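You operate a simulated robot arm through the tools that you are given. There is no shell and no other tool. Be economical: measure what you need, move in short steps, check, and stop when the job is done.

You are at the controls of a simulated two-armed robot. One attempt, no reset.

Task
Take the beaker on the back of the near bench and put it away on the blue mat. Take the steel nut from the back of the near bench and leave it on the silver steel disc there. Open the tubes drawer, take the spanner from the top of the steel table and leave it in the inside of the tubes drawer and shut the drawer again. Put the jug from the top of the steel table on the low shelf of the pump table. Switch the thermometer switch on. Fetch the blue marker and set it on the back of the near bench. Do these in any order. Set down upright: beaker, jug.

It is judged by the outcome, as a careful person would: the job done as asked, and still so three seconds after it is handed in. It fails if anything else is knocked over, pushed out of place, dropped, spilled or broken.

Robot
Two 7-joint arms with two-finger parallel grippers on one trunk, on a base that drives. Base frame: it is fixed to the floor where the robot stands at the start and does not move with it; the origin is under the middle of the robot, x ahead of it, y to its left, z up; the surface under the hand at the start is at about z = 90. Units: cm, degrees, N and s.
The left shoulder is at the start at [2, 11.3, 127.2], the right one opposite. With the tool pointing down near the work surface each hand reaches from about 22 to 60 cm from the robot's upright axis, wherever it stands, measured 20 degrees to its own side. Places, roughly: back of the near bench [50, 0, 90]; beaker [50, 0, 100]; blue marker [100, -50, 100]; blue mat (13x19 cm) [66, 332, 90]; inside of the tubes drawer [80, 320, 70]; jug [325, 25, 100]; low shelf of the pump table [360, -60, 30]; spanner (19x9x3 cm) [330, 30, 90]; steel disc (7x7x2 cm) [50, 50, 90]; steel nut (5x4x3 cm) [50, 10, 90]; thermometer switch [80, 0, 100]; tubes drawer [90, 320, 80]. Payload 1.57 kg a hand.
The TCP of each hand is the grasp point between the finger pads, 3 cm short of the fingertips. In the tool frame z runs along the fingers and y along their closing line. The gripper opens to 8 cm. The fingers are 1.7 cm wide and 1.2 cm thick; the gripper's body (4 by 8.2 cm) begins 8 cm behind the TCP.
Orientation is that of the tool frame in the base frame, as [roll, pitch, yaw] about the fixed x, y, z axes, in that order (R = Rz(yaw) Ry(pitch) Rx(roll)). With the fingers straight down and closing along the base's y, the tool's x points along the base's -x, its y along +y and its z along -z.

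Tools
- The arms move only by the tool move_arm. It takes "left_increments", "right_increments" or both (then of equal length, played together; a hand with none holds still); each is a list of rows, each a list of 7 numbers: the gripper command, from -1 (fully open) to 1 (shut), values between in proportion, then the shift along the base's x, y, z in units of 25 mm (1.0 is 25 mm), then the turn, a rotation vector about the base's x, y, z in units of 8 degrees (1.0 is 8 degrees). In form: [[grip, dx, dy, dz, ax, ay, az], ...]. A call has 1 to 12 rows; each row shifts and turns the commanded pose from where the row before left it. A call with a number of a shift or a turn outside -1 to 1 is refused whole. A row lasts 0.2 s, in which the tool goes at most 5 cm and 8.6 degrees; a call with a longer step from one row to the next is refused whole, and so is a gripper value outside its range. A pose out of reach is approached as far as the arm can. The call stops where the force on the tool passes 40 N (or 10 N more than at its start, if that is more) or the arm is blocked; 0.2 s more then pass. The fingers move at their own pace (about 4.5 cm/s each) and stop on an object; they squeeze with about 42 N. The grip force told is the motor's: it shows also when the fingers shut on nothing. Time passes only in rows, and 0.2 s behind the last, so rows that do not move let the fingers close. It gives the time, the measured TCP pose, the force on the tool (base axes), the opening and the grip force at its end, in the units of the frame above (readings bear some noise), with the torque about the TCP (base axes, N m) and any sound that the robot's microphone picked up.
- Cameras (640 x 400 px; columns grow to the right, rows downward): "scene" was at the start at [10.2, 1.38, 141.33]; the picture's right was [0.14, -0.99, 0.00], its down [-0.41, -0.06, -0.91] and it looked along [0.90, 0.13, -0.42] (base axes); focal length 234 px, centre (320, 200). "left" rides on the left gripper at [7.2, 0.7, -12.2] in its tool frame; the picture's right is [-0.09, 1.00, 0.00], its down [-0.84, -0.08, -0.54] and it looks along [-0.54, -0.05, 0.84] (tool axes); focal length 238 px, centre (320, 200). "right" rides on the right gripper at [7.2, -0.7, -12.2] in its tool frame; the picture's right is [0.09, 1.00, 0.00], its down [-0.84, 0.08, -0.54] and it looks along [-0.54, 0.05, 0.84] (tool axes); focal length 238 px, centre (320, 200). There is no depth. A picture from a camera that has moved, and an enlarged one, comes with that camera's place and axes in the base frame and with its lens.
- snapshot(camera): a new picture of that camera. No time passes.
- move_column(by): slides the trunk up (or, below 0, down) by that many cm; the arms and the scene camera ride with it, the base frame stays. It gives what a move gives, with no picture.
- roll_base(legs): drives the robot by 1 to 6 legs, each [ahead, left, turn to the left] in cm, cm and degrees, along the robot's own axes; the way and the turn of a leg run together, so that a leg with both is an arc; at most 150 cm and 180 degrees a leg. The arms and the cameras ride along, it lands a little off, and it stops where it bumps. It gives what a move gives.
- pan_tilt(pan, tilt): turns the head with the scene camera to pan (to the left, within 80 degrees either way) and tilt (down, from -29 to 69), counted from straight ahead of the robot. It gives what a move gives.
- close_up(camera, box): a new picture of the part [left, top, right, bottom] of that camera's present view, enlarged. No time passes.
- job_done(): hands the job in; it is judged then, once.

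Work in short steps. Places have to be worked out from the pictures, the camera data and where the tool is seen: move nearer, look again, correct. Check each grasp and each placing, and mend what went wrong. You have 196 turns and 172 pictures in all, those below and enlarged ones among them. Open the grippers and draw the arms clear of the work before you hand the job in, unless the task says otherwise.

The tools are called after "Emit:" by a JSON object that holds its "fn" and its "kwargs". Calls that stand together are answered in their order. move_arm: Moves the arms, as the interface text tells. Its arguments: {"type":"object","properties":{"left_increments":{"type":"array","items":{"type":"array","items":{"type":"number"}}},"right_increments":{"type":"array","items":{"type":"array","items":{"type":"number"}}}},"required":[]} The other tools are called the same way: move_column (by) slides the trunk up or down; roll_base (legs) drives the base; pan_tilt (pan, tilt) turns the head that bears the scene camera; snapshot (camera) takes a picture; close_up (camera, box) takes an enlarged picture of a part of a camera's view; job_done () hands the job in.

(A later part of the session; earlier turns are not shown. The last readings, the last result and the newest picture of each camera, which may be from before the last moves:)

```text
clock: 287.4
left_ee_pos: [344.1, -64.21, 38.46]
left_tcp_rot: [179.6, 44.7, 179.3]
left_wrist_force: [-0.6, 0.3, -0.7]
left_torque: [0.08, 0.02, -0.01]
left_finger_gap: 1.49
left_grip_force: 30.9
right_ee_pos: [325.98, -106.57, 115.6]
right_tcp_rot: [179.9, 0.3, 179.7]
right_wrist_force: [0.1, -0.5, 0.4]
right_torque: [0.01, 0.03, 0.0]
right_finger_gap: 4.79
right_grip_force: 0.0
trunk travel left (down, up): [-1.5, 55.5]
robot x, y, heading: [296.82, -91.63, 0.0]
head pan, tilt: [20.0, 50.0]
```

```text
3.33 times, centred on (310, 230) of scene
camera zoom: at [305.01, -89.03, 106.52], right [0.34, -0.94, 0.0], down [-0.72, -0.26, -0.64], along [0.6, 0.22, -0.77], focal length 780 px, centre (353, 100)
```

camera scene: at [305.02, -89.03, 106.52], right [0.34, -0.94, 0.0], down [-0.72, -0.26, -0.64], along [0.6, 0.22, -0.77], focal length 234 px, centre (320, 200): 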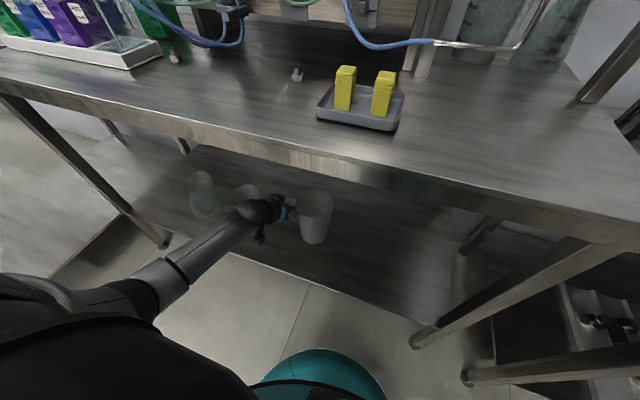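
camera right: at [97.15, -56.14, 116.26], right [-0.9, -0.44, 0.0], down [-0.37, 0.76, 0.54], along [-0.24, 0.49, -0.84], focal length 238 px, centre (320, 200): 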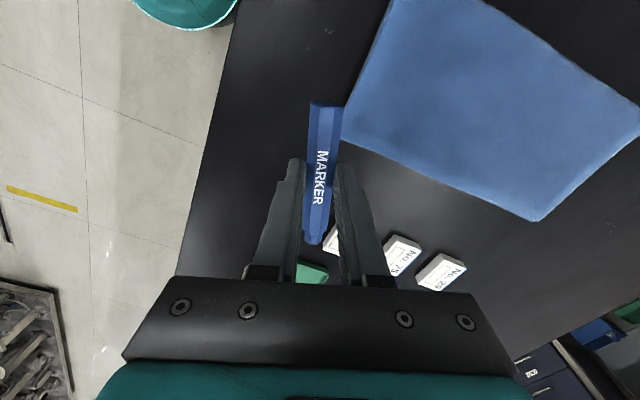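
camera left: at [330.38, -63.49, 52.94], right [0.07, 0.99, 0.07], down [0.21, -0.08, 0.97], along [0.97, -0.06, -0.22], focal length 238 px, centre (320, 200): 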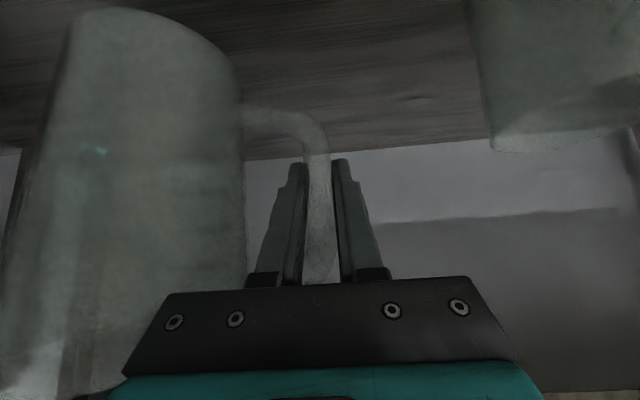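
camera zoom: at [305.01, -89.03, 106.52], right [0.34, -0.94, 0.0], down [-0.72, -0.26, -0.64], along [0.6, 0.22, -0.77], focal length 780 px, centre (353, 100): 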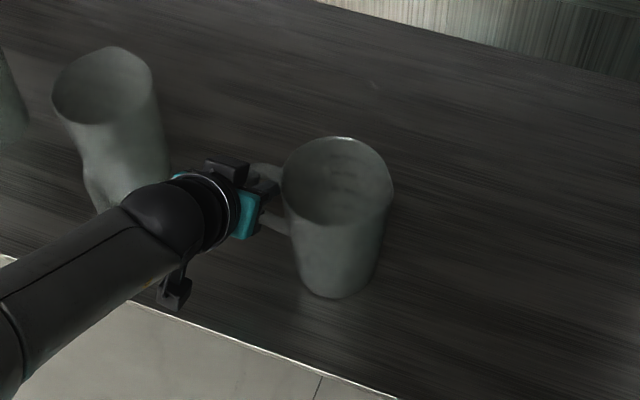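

No contact yet; keep lowering in small steps watching the force.

Emit:
{"fn": "move_arm", "kwargs": {"left_increments": [[1, 0, 0, -0.12, 0, 0, 0], [1, 0, 0, -0.12, 0, 0, 0], [1, 0, 0, -0.12, 0, 0, 0], [1, 0, 0, -0.12, 0, 0, 0], [1, 0, 0, 0, 0, 0, 0]]}}

```text
clock: 288.6
left_ee_pos: [344.48, -64.04, 37.9]
left_tcp_rot: [179.6, 45.3, 179.3]
left_wrist_force: [1.7, 9.0, 27.4]
left_torque: [-0.79, 0.12, -0.06]
left_finger_gap: 1.56
left_grip_force: 31.4
right_ee_pos: [325.64, -106.53, 115.66]
right_tcp_rot: [179.9, 0.4, 179.7]
right_wrist_force: [-0.1, -0.1, 0.6]
right_torque: [0.01, -0.01, -0.01]
right_finger_gap: 4.82
right_grip_force: 0.0
trunk travel left (down, up): [-1.5, 55.5]
robot x, y, heading: [296.87, -92.25, -0.0]
head pan, tilt: [20.0, 50.0]
```

Contact at TCP z≈38. Ease off the pressure and check before releasing.

Emit:
{"fn": "move_arm", "kwargs": {"left_increments": [[1, 0, 0, 0.1, 0, 0, 0], [1, 0, 0, 0.12, 0, 0, 0], [1, 0, 0, 0, 0, 0, 0]]}}

Emit:
{"fn": "close_up", "kwargs": {"camera": "scene", "box": [250, 170, 370, 290]}}

```text
clock: 289.4
left_ee_pos: [344.06, -64.41, 37.8]
left_tcp_rot: [179.8, 44.6, 179.2]
left_wrist_force: [0.7, -1.2, 6.2]
left_torque: [-0.59, -0.21, -0.04]
left_finger_gap: 1.49
left_grip_force: 31.0
right_ee_pos: [325.83, -106.52, 115.55]
right_tcp_rot: [179.9, 0.3, 179.7]
right_wrist_force: [0.9, -0.3, -0.8]
right_torque: [0.04, 0.02, 0.01]
right_finger_gap: 4.78
right_grip_force: 0.0
trunk travel left (down, up): [-1.5, 55.5]
robot x, y, heading: [296.6, -91.9, -0.2]
head pan, tilt: [20.0, 50.0]
```

```text
3.33 times, centred on (310, 230) of scene
camera zoom: at [304.97, -89.06, 106.52], right [0.34, -0.94, 0.0], down [-0.72, -0.26, -0.64], along [0.6, 0.22, -0.77], focal length 780 px, centre (353, 100)
```

zoom: 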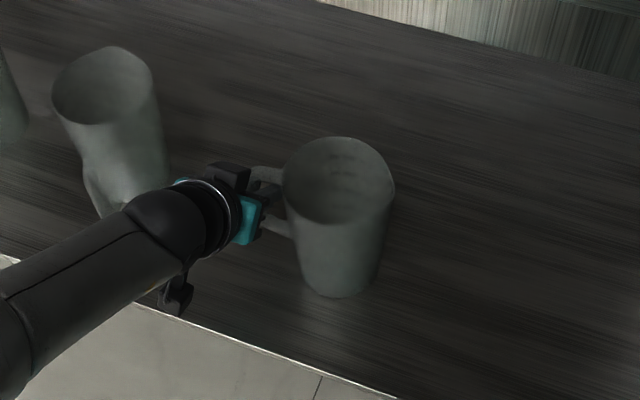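

Release to a partial opening, then withdraw back along the tool axis (up-back).

Emit:
{"fn": "move_arm", "kwargs": {"left_increments": [[0.5, 0, 0, 0, 0, 0, 0], [0.3, 0, 0, 0, 0, 0, 0], [0.1, 0, 0, 0, 0, 0, 0], [0.1, 0, 0, 0, 0, 0, 0], [0.1, 0, 0, 0, 0, 0, 0]]}}

Emit:
{"fn": "close_up", "kwargs": {"camera": "left", "box": [190, 0, 430, 240]}}

```text
clock: 290.6
left_ee_pos: [344.18, -64.1, 37.87]
left_tcp_rot: [179.6, 44.7, 179.1]
left_wrist_force: [-0.8, -0.4, 1.0]
left_torque: [0.0, 0.01, 0.0]
left_finger_gap: 3.64
left_grip_force: 0.1
right_ee_pos: [325.99, -106.4, 115.66]
right_tcp_rot: [180.0, 0.3, 179.6]
right_wrist_force: [-0.5, 0.5, 0.1]
right_torque: [0.03, 0.02, -0.01]
right_finger_gap: 4.81
right_grip_force: 0.2
trunk travel left (down, up): [-1.5, 55.5]
robot x, y, heading: [297.12, -92.0, -0.1]
head pan, tilt: [20.0, 50.0]
```

```text
1.67 times, centred on (310, 120) of left
camera zoom: at [330.38, -63.45, 41.68], right [0.07, 0.99, 0.07], down [0.21, -0.08, 0.97], along [0.97, -0.06, -0.22], focal length 397 px, centre (337, 333)
```

zoom: 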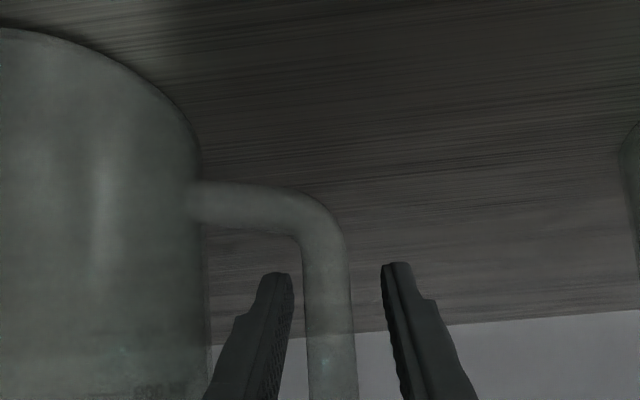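

Emit:
{"fn": "move_arm", "kwargs": {"left_increments": [[0.1, -0.4, 0, 0.4, 0, 0, 0], [0.1, -0.4, 0, 0.4, 0, 0, 0], [0.1, -0.5, 0, 0.5, 0, 0, 0], [0.1, -0.6, 0, 0.5, 0, 0, 0], [0.1, -0.8, 0, 0.4, 0, 0, 0], [0.1, -0.9, 0, 0.2, 0, 0, 0], [0.1, -0.9, 0, 0, 0, 0, 0]]}}

Emit:
{"fn": "snapshot", "kwargs": {"camera": "scene"}}

```text
clock: 292.1
left_ee_pos: [332.9, -63.64, 43.99]
left_tcp_rot: [-180.0, 44.7, 179.4]
left_wrist_force: [0.3, 0.6, -0.4]
left_torque: [-0.03, -0.03, -0.04]
left_finger_gap: 3.6
left_grip_force: 0.1
left hand out of reach, approached as far as the arm can: row 7
right_ee_pos: [325.99, -106.49, 115.62]
right_tcp_rot: [179.9, 0.3, 179.7]
right_wrist_force: [0.5, 0.0, -0.1]
right_torque: [-0.01, -0.03, 0.01]
right_finger_gap: 4.8
right_grip_force: 0.0
trunk travel left (down, up): [-1.5, 55.5]
robot x, y, heading: [296.77, -91.7, 0.2]
head pan, tilt: [20.0, 50.0]
```

```text
59 pictures are left
camera scene: at [305.0, -89.03, 106.53], right [0.34, -0.94, 0.0], down [-0.72, -0.26, -0.64], along [0.6, 0.22, -0.77], focal length 234 px, centre (320, 200)
```

scene: 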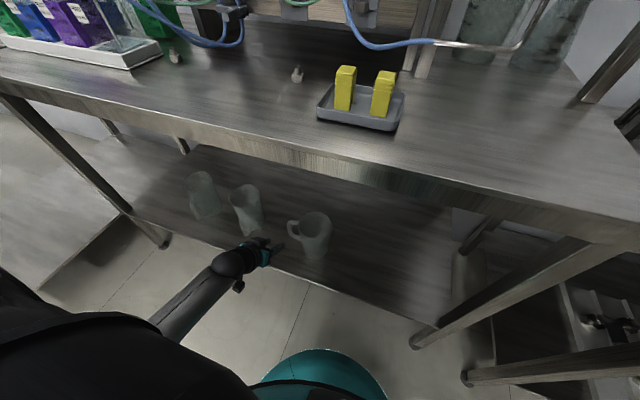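

Jug stands upright on the shelf. I back out, raise the trunk, and bring the left hand up to neutral.

Emit:
{"fn": "roll_base", "kwargs": {"legs": [[-16, 0, 0]]}}

Emit:
{"fn": "move_column", "kwargs": {"by": 31}}

Emit:
{"fn": "move_arm", "kwargs": {"left_increments": [[0.1, 0, 0, 1, 0, 0, 0], [0.1, 0, 0, 1, 0, 0, 0], [0.1, 0, 0, 1, 0, 0, 0], [0.1, 0, 0, 1, 0, 0, 0], [0.1, 0, 0, 1, 0, 0, 0], [0.1, 0, 0, 1, 0, 0, 0], [0.1, 0, 0, 1, 0, 0.9, 0], [0.1, 0, 0, 1, 0, 0.9, 0], [0.1, 0, 0, 1, 0, 0.9, 0], [0.1, 0, 0, 1, 0, 0.9, 0], [0.1, 0, 0, 1, 0, 0.9, 0], [0.1, 0, 0, 1, 0, 0.9, 0]]}}

Emit:
{"fn": "pan_tilt", "kwargs": {"pan": 20, "tilt": 40}}

Emit:
{"fn": "snapshot", "kwargs": {"camera": "scene"}}

```text
clock: 293.6
left_ee_pos: [316.83, -63.65, 43.93]
left_tcp_rot: [-179.8, 44.7, 179.3]
left_wrist_force: [-0.4, -0.2, 0.3]
left_torque: [-0.03, 0.01, -0.03]
left_finger_gap: 3.61
left_grip_force: 0.1
right_ee_pos: [309.89, -106.55, 115.59]
right_tcp_rot: [179.9, 0.3, 179.7]
right_wrist_force: [0.0, -0.8, 0.2]
right_torque: [0.0, -0.01, 0.02]
right_finger_gap: 4.81
right_grip_force: 0.1
trunk travel left (down, up): [-1.5, 55.5]
robot x, y, heading: [281.3, -91.37, 0.3]
head pan, tilt: [20.0, 50.0]
```

```text
clock: 296.6
left_ee_pos: [316.75, -63.68, 74.89]
left_tcp_rot: [-179.8, 44.6, 179.2]
left_wrist_force: [0.8, 0.2, -0.4]
left_torque: [-0.03, -0.01, -0.01]
left_finger_gap: 3.59
left_grip_force: 0.0
right_ee_pos: [309.93, -106.51, 146.64]
right_tcp_rot: [179.9, 0.4, 179.8]
right_wrist_force: [-0.2, 0.4, 0.2]
right_torque: [0.01, 0.0, -0.03]
right_finger_gap: 4.79
right_grip_force: 0.2
trunk travel left (down, up): [-32.5, 24.5]
robot x, y, heading: [280.94, -91.67, -0.3]
head pan, tilt: [20.0, 50.0]
```

```text
clock: 299.2
left_ee_pos: [316.82, -63.78, 104.97]
left_tcp_rot: [-179.4, 1.3, 179.5]
left_wrist_force: [0.0, 0.0, 0.4]
left_torque: [-0.03, -0.01, -0.02]
left_finger_gap: 3.58
left_grip_force: 0.1
right_ee_pos: [309.87, -106.62, 146.58]
right_tcp_rot: [180.0, 0.3, 179.7]
right_wrist_force: [-0.1, -0.4, 0.3]
right_torque: [0.0, -0.01, 0.01]
right_finger_gap: 4.82
right_grip_force: 0.1
trunk travel left (down, up): [-32.5, 24.5]
robot x, y, heading: [280.44, -91.48, 0.1]
head pan, tilt: [20.0, 50.0]
```

```text
clock: 300.0
left_ee_pos: [316.91, -63.65, 104.94]
left_tcp_rot: [-179.4, 1.6, 179.6]
left_wrist_force: [-0.3, -0.1, -0.1]
left_torque: [0.0, -0.02, -0.03]
left_finger_gap: 3.56
left_grip_force: 0.1
right_ee_pos: [309.91, -106.47, 146.61]
right_tcp_rot: [179.9, 0.3, 179.7]
right_wrist_force: [-0.3, -0.1, 0.0]
right_torque: [0.0, 0.0, 0.02]
right_finger_gap: 4.78
right_grip_force: 0.1
trunk travel left (down, up): [-32.5, 24.5]
robot x, y, heading: [280.82, -91.8, -0.2]
head pan, tilt: [20.0, 40.0]
```

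```text
58 pictures are left
camera scene: at [289.75, -88.73, 138.94], right [0.34, -0.94, 0.0], down [-0.6, -0.22, -0.77], along [0.72, 0.26, -0.64], focal length 234 px, centre (320, 200)
```

scene: 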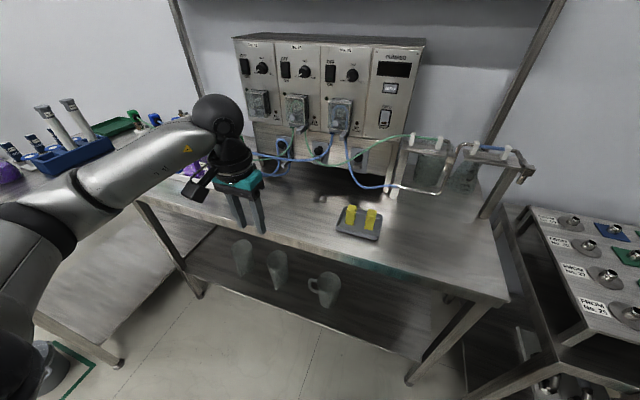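

Three glass jugs on the shelf, ours upright at right. Raise the left hand further and slide left to stand beside the steel table for the spanner.

Emit:
{"fn": "move_arm", "kwargs": {"left_increments": [[-1, -0.2, 0, 1, 0, 0, 0], [-1, -0.2, 0, 1, 0, 0, 0], [-1, -0.2, 0, 1, 0, 0, 0], [-1, -0.2, 0, 1, 0, 0, 0], [-1, -0.2, 0, 1, 0, 0, 0], [-1, -0.2, 0, 1, 0, 0, 0]]}}

Emit:
{"fn": "roll_base", "kwargs": {"legs": [[0, 76, 0], [7, 0, 0]]}}

Emit:
{"fn": "pan_tilt", "kwargs": {"pan": 40, "tilt": 40}}

Emit:
{"fn": "snapshot", "kwargs": {"camera": "scene"}}

Emit:
{"fn": "snapshot", "kwargs": {"camera": "left"}}

```text
clock: 301.4
left_ee_pos: [313.7, -63.71, 119.88]
left_tcp_rot: [-179.5, 1.3, 179.6]
left_wrist_force: [-0.4, -0.8, 1.0]
left_torque: [0.02, 0.02, -0.01]
left_finger_gap: 8.02
left_grip_force: 0.0
right_ee_pos: [309.85, -106.41, 146.63]
right_tcp_rot: [179.9, 0.3, 179.7]
right_wrist_force: [-0.6, -0.1, 0.2]
right_torque: [0.01, -0.03, 0.03]
right_finger_gap: 4.81
right_grip_force: 0.1
trunk travel left (down, up): [-32.5, 24.5]
robot x, y, heading: [280.31, -91.66, 0.2]
head pan, tilt: [20.0, 40.0]
```

```text
clock: 306.1
left_ee_pos: [320.5, 12.05, 119.89]
left_tcp_rot: [-179.4, 1.4, 180.0]
left_wrist_force: [0.0, 0.4, 0.0]
left_torque: [-0.02, 0.03, 0.02]
left_finger_gap: 8.01
left_grip_force: 0.1
right_ee_pos: [316.91, -30.62, 146.53]
right_tcp_rot: [179.9, 0.2, -179.9]
right_wrist_force: [0.3, 0.0, -0.8]
right_torque: [0.02, 0.0, 0.03]
right_finger_gap: 4.82
right_grip_force: 0.0
trunk travel left (down, up): [-32.5, 24.5]
robot x, y, heading: [287.22, -16.26, 0.3]
head pan, tilt: [20.0, 40.0]
```

```text
clock: 306.9
left_ee_pos: [320.33, 12.15, 119.88]
left_tcp_rot: [-179.4, 1.5, 179.9]
left_wrist_force: [0.0, -0.5, -1.2]
left_torque: [-0.01, 0.04, 0.04]
left_finger_gap: 8.0
left_grip_force: 0.0
right_ee_pos: [316.81, -30.7, 146.63]
right_tcp_rot: [180.0, 0.4, -179.9]
right_wrist_force: [-0.6, -1.3, -0.3]
right_torque: [-0.02, 0.04, 0.0]
right_finger_gap: 4.8
right_grip_force: 0.0
trunk travel left (down, up): [-32.5, 24.5]
robot x, y, heading: [286.98, -16.05, 0.2]
head pan, tilt: [40.0, 40.0]
```

```text
57 pictures are left
camera scene: at [295.02, -10.54, 138.94], right [0.65, -0.76, 0.0], down [-0.49, -0.42, -0.77], along [0.58, 0.5, -0.64], focal length 234 px, centre (320, 200)
```

scene: 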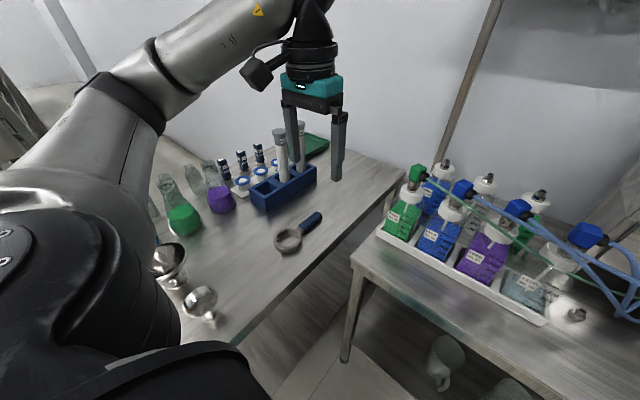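

```text
56 pictures are left
camera left: at [312.81, 12.9, 132.02], right [0.09, 1.0, -0.01], down [0.82, -0.07, 0.56], along [0.56, -0.06, -0.83], focal length 238 px, centre (320, 200)
```

left: 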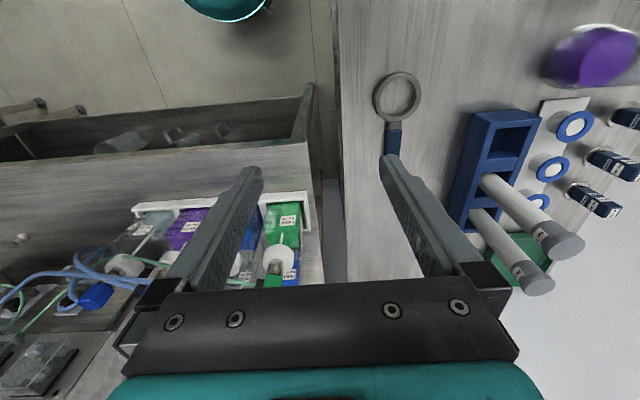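

Spanner: ring at [323, 26.2], handle along x from ~329 to 338 at y≈26.3. Move 6 cm forward, then bring the left hand above the handle.

Emit:
{"fn": "roll_base", "kwargs": {"legs": [[6, 0, 0]]}}

Emit:
{"fn": "move_arm", "kwargs": {"left_increments": [[-1, 0.25, 0.7, -0.4, 0, 0.15, 0], [-1, 0.25, 0.7, -0.6, 0, 0, 0], [-1, 0.25, 0.7, -1, 0, 0, 0], [-1, 0.25, 0.7, -1, 0, 0, 0], [-1, 0.25, 0.7, -1, 0, 0, 0], [-1, 0.25, 0.7, -1, 0, 0, 0], [-1, 0.25, 0.7, -1, 0, 0, 0], [-1, 0.25, 0.7, -1, 0, 0, 0]]}}

Emit:
{"fn": "snapshot", "kwargs": {"camera": "left"}}

Emit:
{"fn": "snapshot", "kwargs": {"camera": "scene"}}

```text
clock: 307.9
left_ee_pos: [326.46, 12.12, 119.88]
left_tcp_rot: [-179.3, 1.4, 180.0]
left_wrist_force: [-0.6, -0.4, 0.3]
left_torque: [0.0, 0.06, 0.03]
left_finger_gap: 8.01
left_grip_force: 0.1
right_ee_pos: [322.96, -30.76, 146.73]
right_tcp_rot: [179.9, 0.2, -179.9]
right_wrist_force: [1.3, -0.4, 0.5]
right_torque: [0.0, 0.05, 0.0]
right_finger_gap: 4.79
right_grip_force: 0.0
trunk travel left (down, up): [-32.5, 24.5]
robot x, y, heading: [293.65, -15.82, 0.3]
head pan, tilt: [40.0, 40.0]
```

```text
clock: 309.7
left_ee_pos: [331.37, 26.3, 102.25]
left_tcp_rot: [-179.5, 0.2, 179.9]
left_wrist_force: [0.2, 0.4, 0.0]
left_torque: [0.0, 0.0, 0.0]
left_finger_gap: 7.97
left_grip_force: 0.1
right_ee_pos: [322.8, -30.68, 146.63]
right_tcp_rot: [179.9, 0.3, -179.9]
right_wrist_force: [0.0, 0.5, -0.1]
right_torque: [-0.01, -0.01, -0.02]
right_finger_gap: 4.81
right_grip_force: 0.1
trunk travel left (down, up): [-32.5, 24.5]
robot x, y, heading: [293.16, -15.71, 0.5]
head pan, tilt: [40.0, 40.0]
```

```text
55 pictures are left
camera left: at [324.03, 27.06, 114.57], right [0.09, 1.0, -0.01], down [0.83, -0.07, 0.55], along [0.54, -0.06, -0.84], focal length 238 px, centre (320, 200)
```

left: 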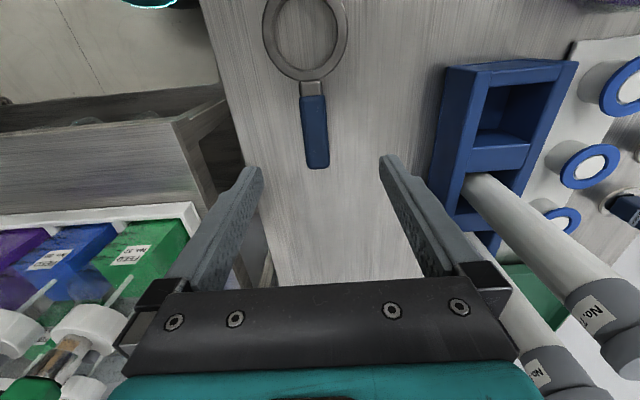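

```text
54 pictures are left
camera scene: at [301.0, -10.47, 138.94], right [0.65, -0.76, 0.0], down [-0.49, -0.42, -0.77], along [0.58, 0.5, -0.64], focal length 234 px, centre (320, 200)
```

scene: 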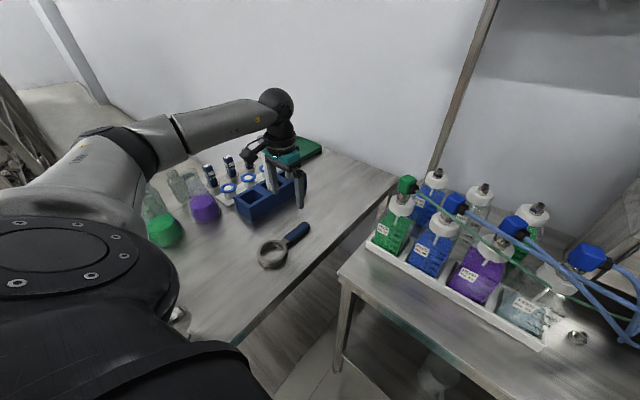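

Handle centre line is y≈25.2, x 329–337. I shift to [330.6, 25.2] and descend to just off the table.

Emit:
{"fn": "move_arm", "kwargs": {"left_increments": [[-1, -0.3, -0.44, -0.8, 0, 0, 0], [-1, 0, 0, -0.9, 0, 0, 0], [-1, 0, 0, -0.9, 0, 0, 0], [-1, 0, 0, -0.9, 0, 0, 0], [-1, 0, 0, -0.9, 0, 0, 0], [-1, 0, 0, -0.8, 0, 0, 0], [-1, 0, 0, -0.4, 0, 0, 0], [-1, 0, 0, 0, 0, 0, 0]]}}

Emit:
{"fn": "snapshot", "kwargs": {"camera": "left"}}

```text
clock: 311.5
left_ee_pos: [330.5, 25.08, 88.33]
left_tcp_rot: [-179.4, 0.3, -180.0]
left_wrist_force: [-0.8, 0.7, 0.1]
left_torque: [0.0, 0.01, -0.02]
left_finger_gap: 8.01
left_grip_force: 0.0
right_ee_pos: [322.76, -30.71, 146.61]
right_tcp_rot: [179.9, 0.3, -180.0]
right_wrist_force: [0.7, -0.1, 1.0]
right_torque: [0.0, -0.02, 0.03]
right_finger_gap: 4.8
right_grip_force: 0.1
trunk travel left (down, up): [-32.5, 24.5]
robot x, y, heading: [293.28, -15.96, 0.3]
head pan, tilt: [40.0, 40.0]
```

```text
53 pictures are left
camera left: at [323.23, 25.93, 100.67], right [0.09, 1.0, -0.01], down [0.83, -0.07, 0.55], along [0.54, -0.06, -0.84], focal length 238 px, centre (320, 200)
```

left: 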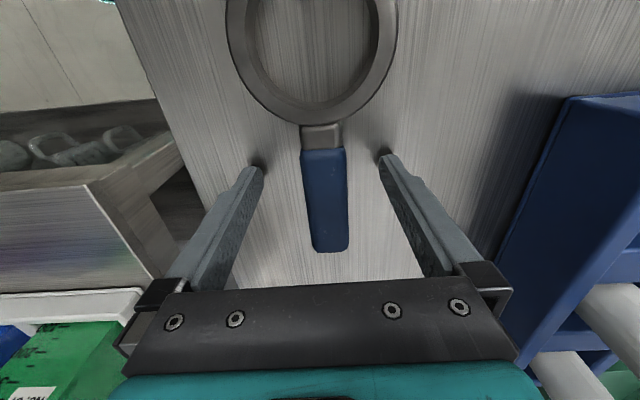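

Emit:
{"fn": "move_arm", "kwargs": {"left_increments": [[-1, 0, 0, -0.15, 0, 0, 0], [-1, 0, 0, -0.15, 0, 0, 0], [0, 0, 0, 0, 0, 0, 0], [0.5, 0, 0, 0, 0, 0, 0], [1, 0, 0, 0, 0, 0, 0], [1, 0, 0, 0, 0, 0, 0], [1, 0, 0, 0, 0, 0, 0], [1, 0, 0, 0, 0, 0, 0]]}}

Emit:
{"fn": "snapshot", "kwargs": {"camera": "left"}}

```text
clock: 313.3
left_ee_pos: [330.46, 25.3, 87.96]
left_tcp_rot: [-179.7, 0.6, -179.8]
left_wrist_force: [-0.6, 10.6, 31.7]
left_torque: [1.04, 0.3, 0.03]
left_finger_gap: 2.96
left_grip_force: 27.4
right_ee_pos: [322.62, -30.69, 146.63]
right_tcp_rot: [179.9, 0.3, -179.8]
right_wrist_force: [0.7, -0.1, -0.2]
right_torque: [-0.02, -0.01, -0.03]
right_finger_gap: 4.79
right_grip_force: 0.0
trunk travel left (down, up): [-32.5, 24.5]
robot x, y, heading: [293.23, -15.95, 0.3]
head pan, tilt: [40.0, 40.0]
```

```text
52 pictures are left
camera left: at [323.14, 26.02, 100.25], right [0.09, 1.0, 0.0], down [0.83, -0.07, 0.55], along [0.55, -0.05, -0.83], focal length 238 px, centre (320, 200)
```

left: 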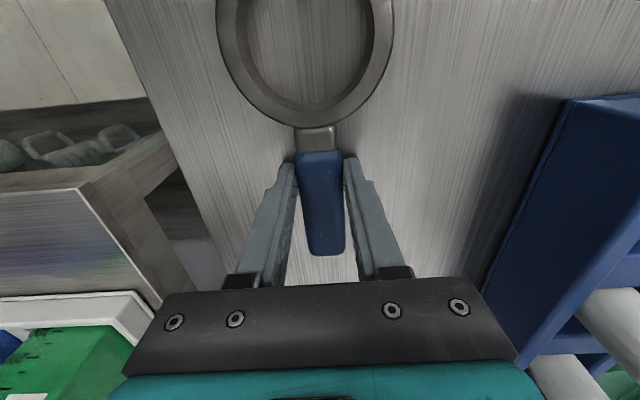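

Tips touch the table (z≈85). Ease up a bit, complete the grip, then lift gently.

Emit:
{"fn": "move_arm", "kwargs": {"left_increments": [[1, 0, 0, 0.18, 0, 0, 0], [1, 0, 0, 0, 0, 0, 0], [1, 0, 0, 0, 0, 0, 0], [1, 0, 0, 0.3, 0, 0, 0], [1, 0, 0, 0.5, 0, 0, 0], [1, 0, 0, 0.5, 0, 0, 0]]}}

Emit:
{"fn": "snapshot", "kwargs": {"camera": "left"}}

Emit:
{"fn": "close_up", "kwargs": {"camera": "scene", "box": [220, 150, 340, 290]}}

```text
clock: 314.7
left_ee_pos: [330.69, 24.97, 91.31]
left_tcp_rot: [-179.4, 0.2, 179.9]
left_wrist_force: [0.2, -0.1, -1.8]
left_torque: [-0.01, -0.01, 0.01]
left_finger_gap: 2.94
left_grip_force: 38.9
right_ee_pos: [322.74, -30.74, 146.66]
right_tcp_rot: [179.8, 0.3, -179.9]
right_wrist_force: [0.3, 0.4, 0.4]
right_torque: [0.05, 0.0, -0.01]
right_finger_gap: 4.79
right_grip_force: 0.1
trunk travel left (down, up): [-32.5, 24.5]
robot x, y, heading: [293.26, -16.35, 0.5]
head pan, tilt: [40.0, 40.0]
```

```text
51 pictures are left
camera left: at [323.26, 25.79, 103.65], right [0.09, 1.0, -0.01], down [0.83, -0.07, 0.55], along [0.54, -0.06, -0.84], focal length 238 px, centre (320, 200)
```

left: 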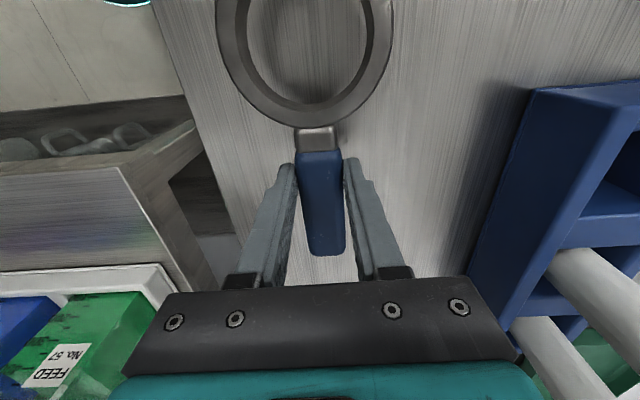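

```text
2.86 times, centred on (280, 220) of scene
camera zoom: at [300.98, -10.5, 138.94], right [0.65, -0.76, 0.0], down [-0.49, -0.42, -0.77], along [0.58, 0.5, -0.64], focal length 669 px, centre (434, 143)
```

zoom: 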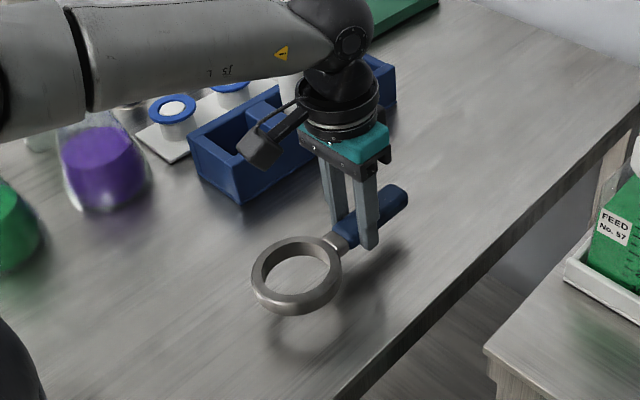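

Spanner is held level. Lift it high, tuck it, back off and turn to face the bench's far side.

Emit:
{"fn": "move_arm", "kwargs": {"left_increments": [[1, 0, 0, 1, 0, 0, 0], [1, 0, 0, 1, 0, 0, 0], [1, 0, 0, 1, 0, 0, 0], [1, 0, 0, 1, 0, 0, 0], [1, 0, 0, 1, 0, 0, 0], [1, 0, 0, 1, 0, 0, 0], [1, -0.3, -0.5, 1, 0, 0, 0], [1, -0.3, -0.7, 1, 0, 0, 0], [1, -0.3, -0.7, 1, 0, 0, 0], [1, -0.3, -0.7, 1, 0, 0, 0], [1, -0.3, -0.7, 0.5, 0, 0, 0], [1, -0.3, -0.7, 0, 0, 0, 0]]}}

Emit:
{"fn": "roll_base", "kwargs": {"legs": [[-90, 0, 0], [0, 0, 180], [0, -60, 0]]}}

Emit:
{"fn": "pan_tilt", "kwargs": {"pan": -60, "tilt": 20}}

Emit:
{"fn": "snapshot", "kwargs": {"camera": "scene"}}

```text
clock: 317.3
left_ee_pos: [326.09, 15.03, 117.62]
left_tcp_rot: [-179.4, 0.2, 180.0]
left_wrist_force: [0.4, -0.4, -1.5]
left_torque: [-0.03, -0.01, -0.03]
left_finger_gap: 2.92
left_grip_force: 38.9
right_ee_pos: [322.77, -30.74, 146.65]
right_tcp_rot: [179.9, 0.3, -179.9]
right_wrist_force: [-0.2, 0.3, 0.3]
right_torque: [0.02, 0.01, 0.0]
right_finger_gap: 4.81
right_grip_force: 0.0
trunk travel left (down, up): [-32.5, 24.5]
robot x, y, heading: [293.63, -15.77, 0.4]
head pan, tilt: [40.0, 40.0]
```

```text
clock: 332.4
left_ee_pos: [169.93, 11.22, 117.66]
left_tcp_rot: [-179.4, 0.2, 1.5]
left_wrist_force: [-0.5, -1.3, -2.2]
left_torque: [-0.03, 0.02, -0.04]
left_finger_gap: 2.94
left_grip_force: 38.7
right_ee_pos: [172.06, 57.14, 146.55]
right_tcp_rot: [180.0, 0.2, 1.6]
right_wrist_force: [0.3, 0.3, -0.4]
right_torque: [-0.01, 0.0, -0.02]
right_finger_gap: 4.8
right_grip_force: 0.0
trunk travel left (down, up): [-32.5, 24.5]
robot x, y, heading: [201.97, 43.19, -178.2]
head pan, tilt: [40.0, 40.0]
```

```text
clock: 334.1
left_ee_pos: [169.88, 11.26, 117.58]
left_tcp_rot: [-179.4, 0.2, 1.5]
left_wrist_force: [-0.4, 0.7, -1.9]
left_torque: [0.03, -0.03, 0.01]
left_finger_gap: 2.91
left_grip_force: 38.6
right_ee_pos: [172.04, 56.99, 146.63]
right_tcp_rot: [179.9, 0.3, 1.7]
right_wrist_force: [0.1, -0.1, -0.6]
right_torque: [0.0, 0.03, 0.04]
right_finger_gap: 4.81
right_grip_force: 0.1
trunk travel left (down, up): [-32.5, 24.5]
robot x, y, heading: [201.34, 43.28, -178.3]
head pan, tilt: [-60.0, 20.0]
```

```text
49 pictures are left
camera scene: at [195.9, 51.26, 142.08], right [0.85, 0.53, 0.0], down [0.18, -0.29, -0.94], along [-0.5, 0.8, -0.34], focal length 234 px, centre (320, 200)
```

scene: 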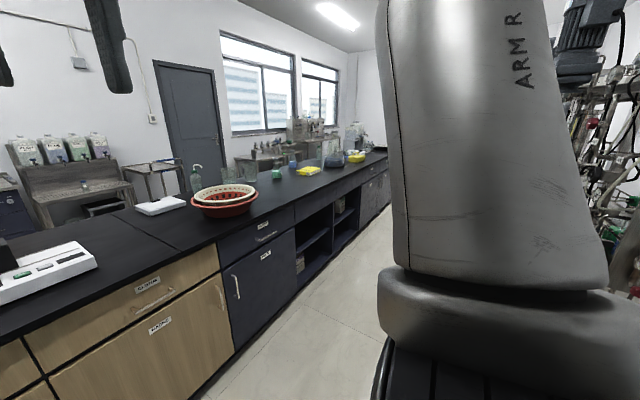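

The aisle is open along the bench's far side. I square the heading, move to x≈162 and slide to y≈250.

Emit:
{"fn": "roll_base", "kwargs": {"legs": [[36, 0, -1.8], [0, -120, 0], [0, -90, 0]]}}

Emit:
{"fn": "pan_tilt", "kwargs": {"pan": -45, "tilt": 40}}

Emit:
{"fn": "snapshot", "kwargs": {"camera": "scene"}}

```text
clock: 346.4
left_ee_pos: [133.52, 221.11, 117.57]
left_tcp_rot: [-179.3, 0.1, -0.8]
left_wrist_force: [-0.3, 0.3, -1.5]
left_torque: [0.0, 0.04, -0.02]
left_finger_gap: 2.93
left_grip_force: 39.1
right_ee_pos: [137.54, 266.93, 146.62]
right_tcp_rot: [179.9, 0.2, -0.6]
right_wrist_force: [0.0, -0.2, -0.6]
right_torque: [-0.01, 0.01, -0.01]
right_finger_gap: 4.81
right_grip_force: 0.1
trunk travel left (down, up): [-32.5, 24.5]
robot x, y, heading: [166.43, 251.77, 179.4]
head pan, tilt: [-60.0, 20.0]
```

```text
clock: 347.3
left_ee_pos: [133.5, 221.08, 117.66]
left_tcp_rot: [-179.5, 0.2, -0.8]
left_wrist_force: [-0.2, -0.3, -1.2]
left_torque: [0.01, 0.02, -0.04]
left_finger_gap: 2.92
left_grip_force: 38.9
right_ee_pos: [137.49, 266.81, 146.6]
right_tcp_rot: [179.9, 0.3, -0.7]
right_wrist_force: [1.2, 0.3, 0.7]
right_torque: [0.0, 0.02, 0.03]
right_finger_gap: 4.81
right_grip_force: 0.1
trunk travel left (down, up): [-32.5, 24.5]
robot x, y, heading: [166.6, 251.79, 179.5]
head pan, tilt: [-45.0, 40.0]
```

```text
48 pictures are left
camera scene: at [159.71, 258.06, 138.95], right [0.71, 0.7, 0.0], down [0.45, -0.46, -0.77], along [-0.54, 0.55, -0.64], focal length 234 px, centre (320, 200)
```

scene: 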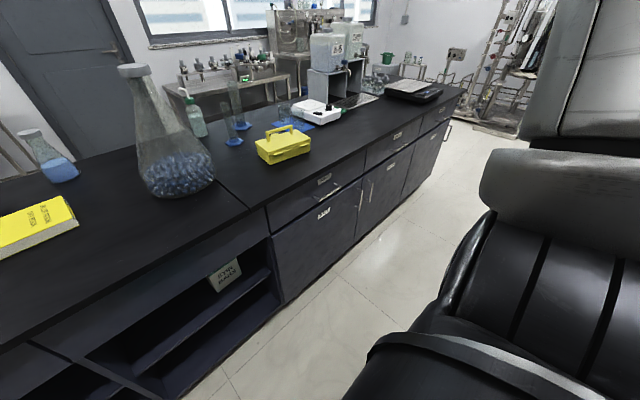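

Emit:
{"fn": "close_up", "kwargs": {"camera": "scene", "box": [250, 110, 470, 260]}}

```text
2.67 times, centred on (360, 185) of scene
camera zoom: at [159.71, 258.06, 138.95], right [0.71, 0.7, 0.0], down [0.45, -0.46, -0.77], along [-0.54, 0.55, -0.64], focal length 624 px, centre (213, 240)
```

zoom: 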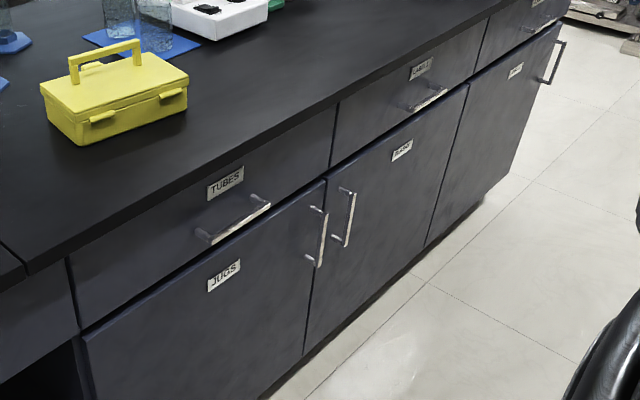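

Found it: the TUBES drawer spans y≈288–344, its bar handle at about [108, 316, 78.5]. I move to y≈301, lower the trunk somewhat, and pan to look at the handle.

Emit:
{"fn": "roll_base", "kwargs": {"legs": [[6, -49, 0.5]]}}

Emit:
{"fn": "move_column", "kwargs": {"by": -14}}

Emit:
{"fn": "pan_tilt", "kwargs": {"pan": -15, "tilt": 45}}

Emit:
{"fn": "snapshot", "kwargs": {"camera": "scene"}}

```text
clock: 350.2
left_ee_pos: [128.0, 269.78, 117.63]
left_tcp_rot: [-179.3, 0.1, -0.4]
left_wrist_force: [-0.2, 0.4, -1.7]
left_torque: [0.02, 0.02, 0.04]
left_finger_gap: 2.95
left_grip_force: 39.1
right_ee_pos: [131.6, 315.53, 146.65]
right_tcp_rot: [179.9, 0.4, -0.2]
right_wrist_force: [-0.5, -0.4, 0.8]
right_torque: [0.0, 0.03, 0.03]
right_finger_gap: 4.8
right_grip_force: 0.0
trunk travel left (down, up): [-32.5, 24.5]
robot x, y, heading: [160.74, 300.5, 180.3]
head pan, tilt: [-45.0, 40.0]
```

```text
clock: 351.8
left_ee_pos: [128.06, 269.83, 103.45]
left_tcp_rot: [-179.4, 0.2, -0.2]
left_wrist_force: [-0.4, -1.4, -1.3]
left_torque: [-0.02, 0.0, 0.0]
left_finger_gap: 2.94
left_grip_force: 39.4
right_ee_pos: [131.66, 315.48, 132.7]
right_tcp_rot: [-180.0, 0.3, -0.2]
right_wrist_force: [-0.1, -0.4, -0.7]
right_torque: [-0.04, 0.03, 0.01]
right_finger_gap: 4.78
right_grip_force: 0.1
trunk travel left (down, up): [-18.5, 38.5]
robot x, y, heading: [160.76, 301.07, 180.2]
head pan, tilt: [-45.0, 40.0]
```

```text
clock: 352.8
left_ee_pos: [127.98, 269.82, 103.58]
left_tcp_rot: [-179.4, 0.2, -0.3]
left_wrist_force: [0.9, -0.1, -1.6]
left_torque: [-0.02, 0.04, -0.03]
left_finger_gap: 2.92
left_grip_force: 38.6
right_ee_pos: [131.55, 315.44, 132.56]
right_tcp_rot: [180.0, 0.3, -0.2]
right_wrist_force: [-0.3, -0.1, -0.1]
right_torque: [-0.03, -0.02, -0.02]
right_finger_gap: 4.81
right_grip_force: 0.0
trunk travel left (down, up): [-18.5, 38.5]
robot x, y, heading: [161.23, 300.95, 179.9]
head pan, tilt: [-15.0, 45.0]
```

```text
46 pictures are left
camera scene: at [152.07, 303.02, 124.22], right [0.26, 0.97, 0.0], down [0.68, -0.18, -0.71], along [-0.68, 0.18, -0.71], focal length 234 px, centre (320, 200)
```

scene: 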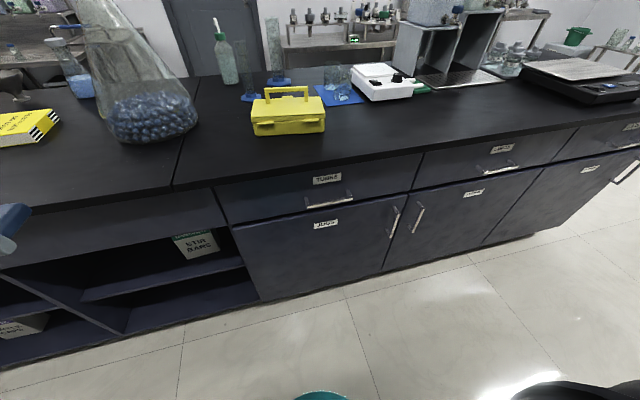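

Emit:
{"fn": "close_up", "kwargs": {"camera": "scene", "box": [280, 150, 380, 230]}}

```text
5.00 times, centred on (330, 190) of scene
camera zoom: at [152.07, 303.02, 124.22], right [0.26, 0.97, 0.0], down [0.68, -0.18, -0.71], along [-0.68, 0.18, -0.71], focal length 1170 px, centre (270, 250)
```

zoom: 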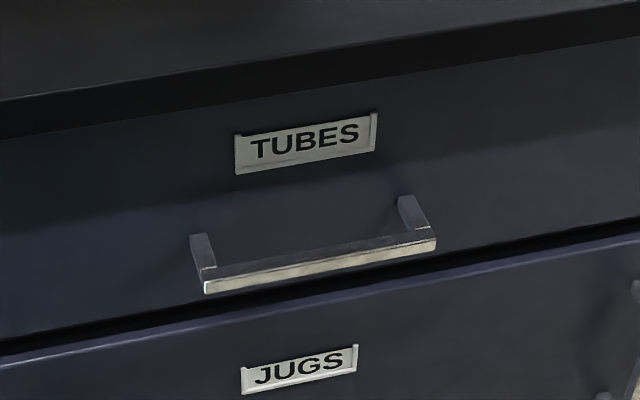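

The gap behind the bar is only ~2 cm, so I'll grasp the bar with a nearly horizontal tool and vertical closing. In free space I turn the right wrist -90° in yaw, then pitch it up toward the bench.

Emit:
{"fn": "move_arm", "kwargs": {"right_increments": [[-1, 0, 0, 0, 0, 0, -0.9375], [-1, 0, 0, 0, 0, 0, -0.9375], [-1, 0, 0, 0, 0, 0, -0.9375], [-1, 0, 0, 0, 0, 0, -0.9375], [-1, 0, 0, 0, 0, 0, -0.9375], [-1, 0, 0, 0, 0, 0, -0.9375], [-1, 0, 0, 0, 0, 0, -0.9375], [-1, 0, 0, 0, 0, 0, -0.9375], [-1, 0, 0, 0, 0, 0, -0.9375], [-1, 0, 0, 0, 0, 0, -0.9375], [-1, 0, 0, 0, 0, 0, -0.9375], [-1, 0, 0, 0, 0, 0, -0.9375]]}}

Emit:
{"fn": "move_arm", "kwargs": {"right_increments": [[-1, 0.2, 0, -0.4, 0, 0.94, 0], [-1, 0.2, 0, -0.4, 0, 0.94, 0], [-1, 0.2, 0, -0.4, 0, 0.94, 0], [-1, 0.2, 0, -0.4, 0, 0.94, 0], [-1, 0.2, 0, -0.4, 0, 0.94, 0], [-1, 0.2, 0, -0.4, 0, 0.94, 0], [-1, 0.2, 0, -0.4, 0, 0.94, 0], [-1, 0.2, 0, -0.4, 0, 0.94, 0], [-1, 0.2, 0, -0.4, 0, 0.94, 0], [-1, 0.2, 0, -0.4, 0, 0.94, 0]]}}

Emit:
{"fn": "snapshot", "kwargs": {"camera": "scene"}}

```text
clock: 355.4
left_ee_pos: [128.09, 269.82, 103.53]
left_tcp_rot: [-179.4, 0.2, -0.3]
left_wrist_force: [0.1, -0.4, -0.8]
left_torque: [-0.01, -0.02, -0.02]
left_finger_gap: 2.92
left_grip_force: 39.3
right_ee_pos: [131.7, 315.49, 132.67]
right_tcp_rot: [-179.9, 0.3, -90.5]
right_wrist_force: [-0.3, 0.1, 0.2]
right_torque: [-0.02, -0.01, 0.02]
right_finger_gap: 8.02
right_grip_force: 0.0
trunk travel left (down, up): [-18.5, 38.5]
robot x, y, heading: [160.76, 300.74, 179.6]
head pan, tilt: [-15.0, 45.0]
```

```text
clock: 356.6
left_ee_pos: [128.12, 269.86, 103.57]
left_tcp_rot: [-179.4, 0.2, -0.3]
left_wrist_force: [0.0, -0.9, -2.3]
left_torque: [0.02, 0.07, -0.01]
left_finger_gap: 2.96
left_grip_force: 39.4
right_ee_pos: [133.45, 315.77, 128.13]
right_tcp_rot: [142.7, -2.1, -92.3]
right_wrist_force: [-1.8, -1.3, 5.4]
right_torque: [-0.34, -0.79, -0.4]
right_finger_gap: 8.0
right_grip_force: 0.1
trunk travel left (down, up): [-18.5, 38.5]
robot x, y, heading: [160.8, 301.25, 180.1]
head pan, tilt: [-15.0, 45.0]
stopped in row 6 (right hand): the force on the tool passed its limit at 64 N (the readings are from after the stop); the commanded pose is now the measured one
```

```text
44 pictures are left
camera scene: at [152.11, 303.05, 124.12], right [0.27, 0.96, 0.0], down [0.69, -0.19, -0.7], along [-0.67, 0.19, -0.72], focal length 234 px, centre (320, 200)
```

scene: 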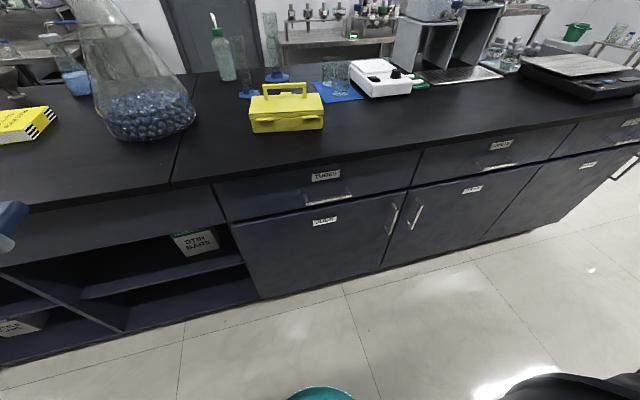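

The wrist bumped something at height—likely my own head, as the hand was too close to it. I move the hand away (outward and down) before pitching further.

Emit:
{"fn": "move_arm", "kwargs": {"right_increments": [[-1, -0.3, 0.6, -0.3, 0, 0, 0], [-1, -0.3, 0.6, -0.5, 0, 0, 0], [-1, -0.2, 0.5, -0.8, 0, 0, 0], [-1, 0, 0.3, -0.9, 0, 0, 0], [-1, 0, 0, -0.9, 0, 0, 0], [-1, 0, 0, -0.9, 0, 0, 0], [-1, 0, 0, -0.9, 0, 0, 0]]}}

Emit:
{"fn": "snapshot", "kwargs": {"camera": "scene"}}

```text
clock: 358.2
left_ee_pos: [128.16, 269.85, 103.58]
left_tcp_rot: [-179.4, 0.2, -0.3]
left_wrist_force: [-0.4, -1.4, -1.4]
left_torque: [0.02, -0.01, 0.0]
left_finger_gap: 2.92
left_grip_force: 38.8
right_ee_pos: [131.53, 320.79, 115.06]
right_tcp_rot: [142.8, -1.8, -92.2]
right_wrist_force: [0.9, 0.2, -0.5]
right_torque: [0.02, -0.02, -0.04]
right_finger_gap: 7.97
right_grip_force: 0.0
trunk travel left (down, up): [-18.5, 38.5]
robot x, y, heading: [161.01, 300.22, 180.0]
head pan, tilt: [-15.0, 45.0]
```

```text
43 pictures are left
camera scene: at [152.07, 303.01, 124.22], right [0.26, 0.97, 0.0], down [0.68, -0.18, -0.71], along [-0.68, 0.18, -0.71], focal length 234 px, centre (320, 200)
```

scene: 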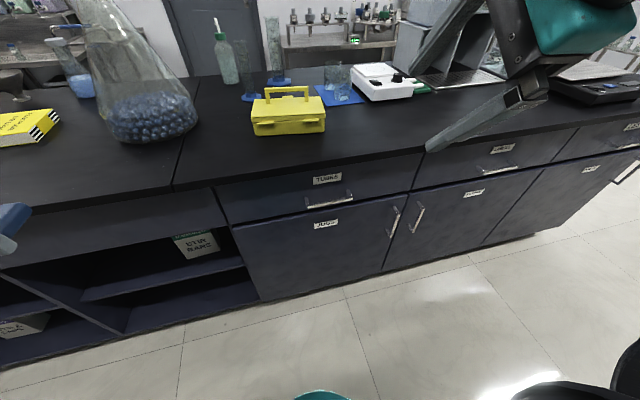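

Clear now. Continue pitching while moving forward and down, away from the head.

Emit:
{"fn": "move_arm", "kwargs": {"right_increments": [[-1, -0.5, 0.2, -0.9, 0, 0, 0], [-1, -0.5, 0.2, -0.9, 0, 0, 0], [-1, -0.4, 0.2, -0.9, 0, 0.6, 0], [-1, -0.2, 0.2, -0.9, 0, 0.8, 0], [-1, 0, 0, -0.9, 0, 0.9, 0], [-1, 0, 0, -0.5, 0, 0.9, 0], [-1, 0, 0, -0.5, 0, 0.9, 0], [-1, 0, 0, 0, 0, 0.7, 0]]}}

Emit:
{"fn": "snapshot", "kwargs": {"camera": "scene"}}

Emit:
{"fn": "snapshot", "kwargs": {"camera": "right"}}

```text
clock: 360.0
left_ee_pos: [127.91, 269.73, 103.64]
left_tcp_rot: [-179.4, 0.3, -0.3]
left_wrist_force: [-0.6, 1.0, -0.5]
left_torque: [0.0, 0.04, 0.01]
left_finger_gap: 2.94
left_grip_force: 39.3
right_ee_pos: [117.18, 325.15, 105.08]
right_tcp_rot: [108.7, -2.5, -90.0]
right_wrist_force: [-0.2, 0.3, 0.2]
right_torque: [-0.03, 0.04, 0.02]
right_finger_gap: 8.0
right_grip_force: 0.0
right hand out of reach, approached as far as the arm can: row 2, 3, 4, 5, 6, 7, 8
trunk travel left (down, up): [-18.5, 38.5]
robot x, y, heading: [160.76, 301.04, 179.8]
head pan, tilt: [-15.0, 45.0]
```

```text
42 pictures are left
camera scene: at [152.08, 303.01, 124.22], right [0.26, 0.97, 0.0], down [0.68, -0.18, -0.71], along [-0.68, 0.18, -0.71], focal length 234 px, centre (320, 200)
```

scene: 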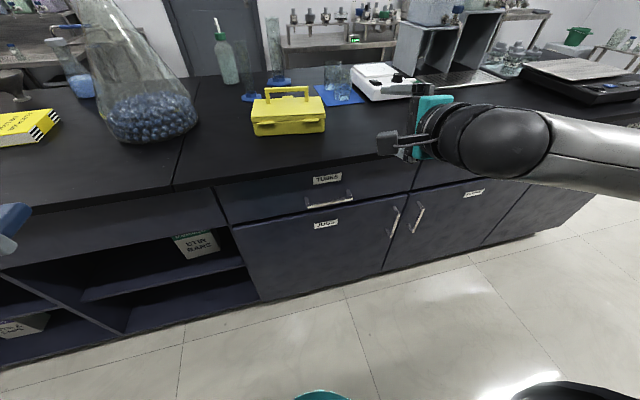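

```text
41 pictures are left
camera right: at [128.9, 317.93, 108.64], right [-0.32, -0.05, 0.95], down [0.49, 0.85, 0.21], along [-0.81, 0.53, -0.25], focal length 238 px, centre (320, 200)
```

right: 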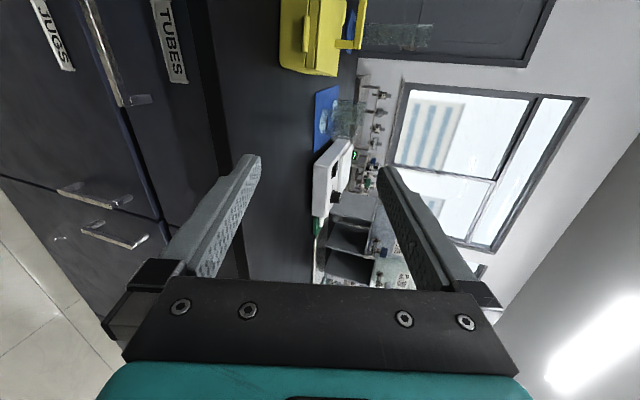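

The hand is now ~19° below horizontal with vertical closing. I lower the trunk fully to bring it to handle height.

Emit:
{"fn": "move_column", "kwargs": {"by": -18}}

Emit:
{"fn": "move_arm", "kwargs": {"right_increments": [[-1, 0.3, 0, -0.4, 0, 0, 0], [-1, 0.2, 0, -0.5, 0, 0, 0], [-1, 0, -0.3, -0.5, 0, 0, 0], [-1, 0, -0.3, -0.5, 0, 0, 0], [-1, 0, -0.3, -0.5, 0, 0, 0]]}}

Emit:
{"fn": "snapshot", "kwargs": {"camera": "scene"}}

Emit:
{"fn": "snapshot", "kwargs": {"camera": "right"}}

```text
clock: 362.0
left_ee_pos: [128.07, 269.72, 85.6]
left_tcp_rot: [-179.4, 0.2, -0.2]
left_wrist_force: [-1.0, 0.9, -1.5]
left_torque: [-0.02, 0.03, -0.02]
left_finger_gap: 2.91
left_grip_force: 38.6
right_ee_pos: [117.13, 325.15, 87.04]
right_tcp_rot: [108.9, -2.5, -90.0]
right_wrist_force: [-0.4, 0.5, 0.9]
right_torque: [0.01, 0.01, 0.0]
right_finger_gap: 8.0
right_grip_force: 0.0
trunk travel left (down, up): [-0.5, 56.5]
robot x, y, heading: [160.54, 300.89, 179.7]
head pan, tilt: [-15.0, 45.0]
```

```text
clock: 363.2
left_ee_pos: [128.03, 269.79, 85.59]
left_tcp_rot: [-179.4, 0.2, -0.2]
left_wrist_force: [0.0, -0.3, -1.6]
left_torque: [0.02, -0.02, 0.01]
left_finger_gap: 2.93
left_grip_force: 38.9
right_ee_pos: [117.23, 323.84, 83.71]
right_tcp_rot: [108.5, -2.4, -89.9]
right_wrist_force: [0.4, -0.1, -0.3]
right_torque: [0.0, 0.0, 0.0]
right_finger_gap: 8.0
right_grip_force: 0.1
right hand out of reach, approached as far as the arm can: row 1, 2, 4, 5
trunk travel left (down, up): [-0.5, 56.5]
robot x, y, heading: [161.09, 301.12, 179.7]
head pan, tilt: [-15.0, 45.0]
```

```text
40 pictures are left
camera scene: at [152.08, 303.01, 106.22], right [0.26, 0.97, 0.0], down [0.68, -0.18, -0.71], along [-0.68, 0.18, -0.71], focal length 234 px, centre (320, 200)
```

scene: 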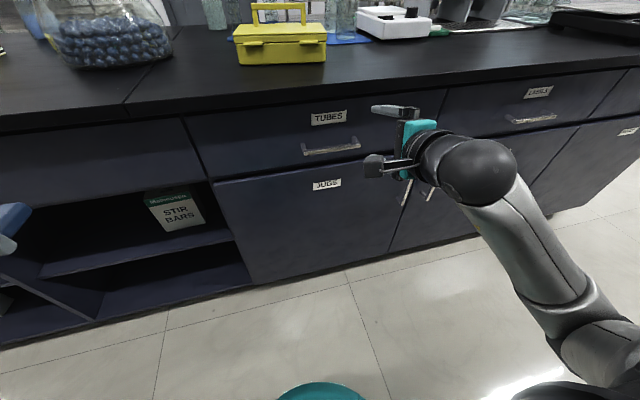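

```text
39 pictures are left
camera right: at [129.02, 316.68, 87.41], right [-0.32, -0.05, 0.95], down [0.49, 0.85, 0.21], along [-0.81, 0.53, -0.24], focal length 238 px, centre (320, 200)
```

right: 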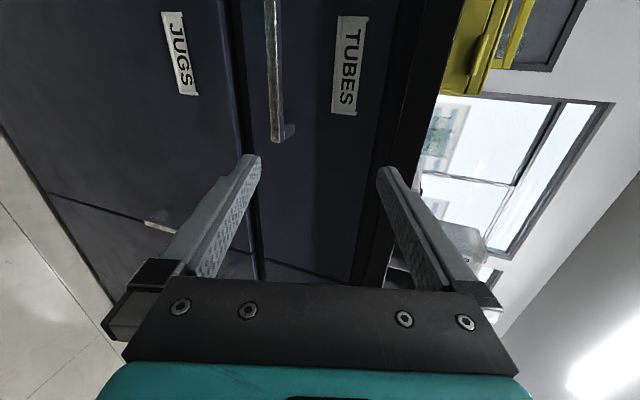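

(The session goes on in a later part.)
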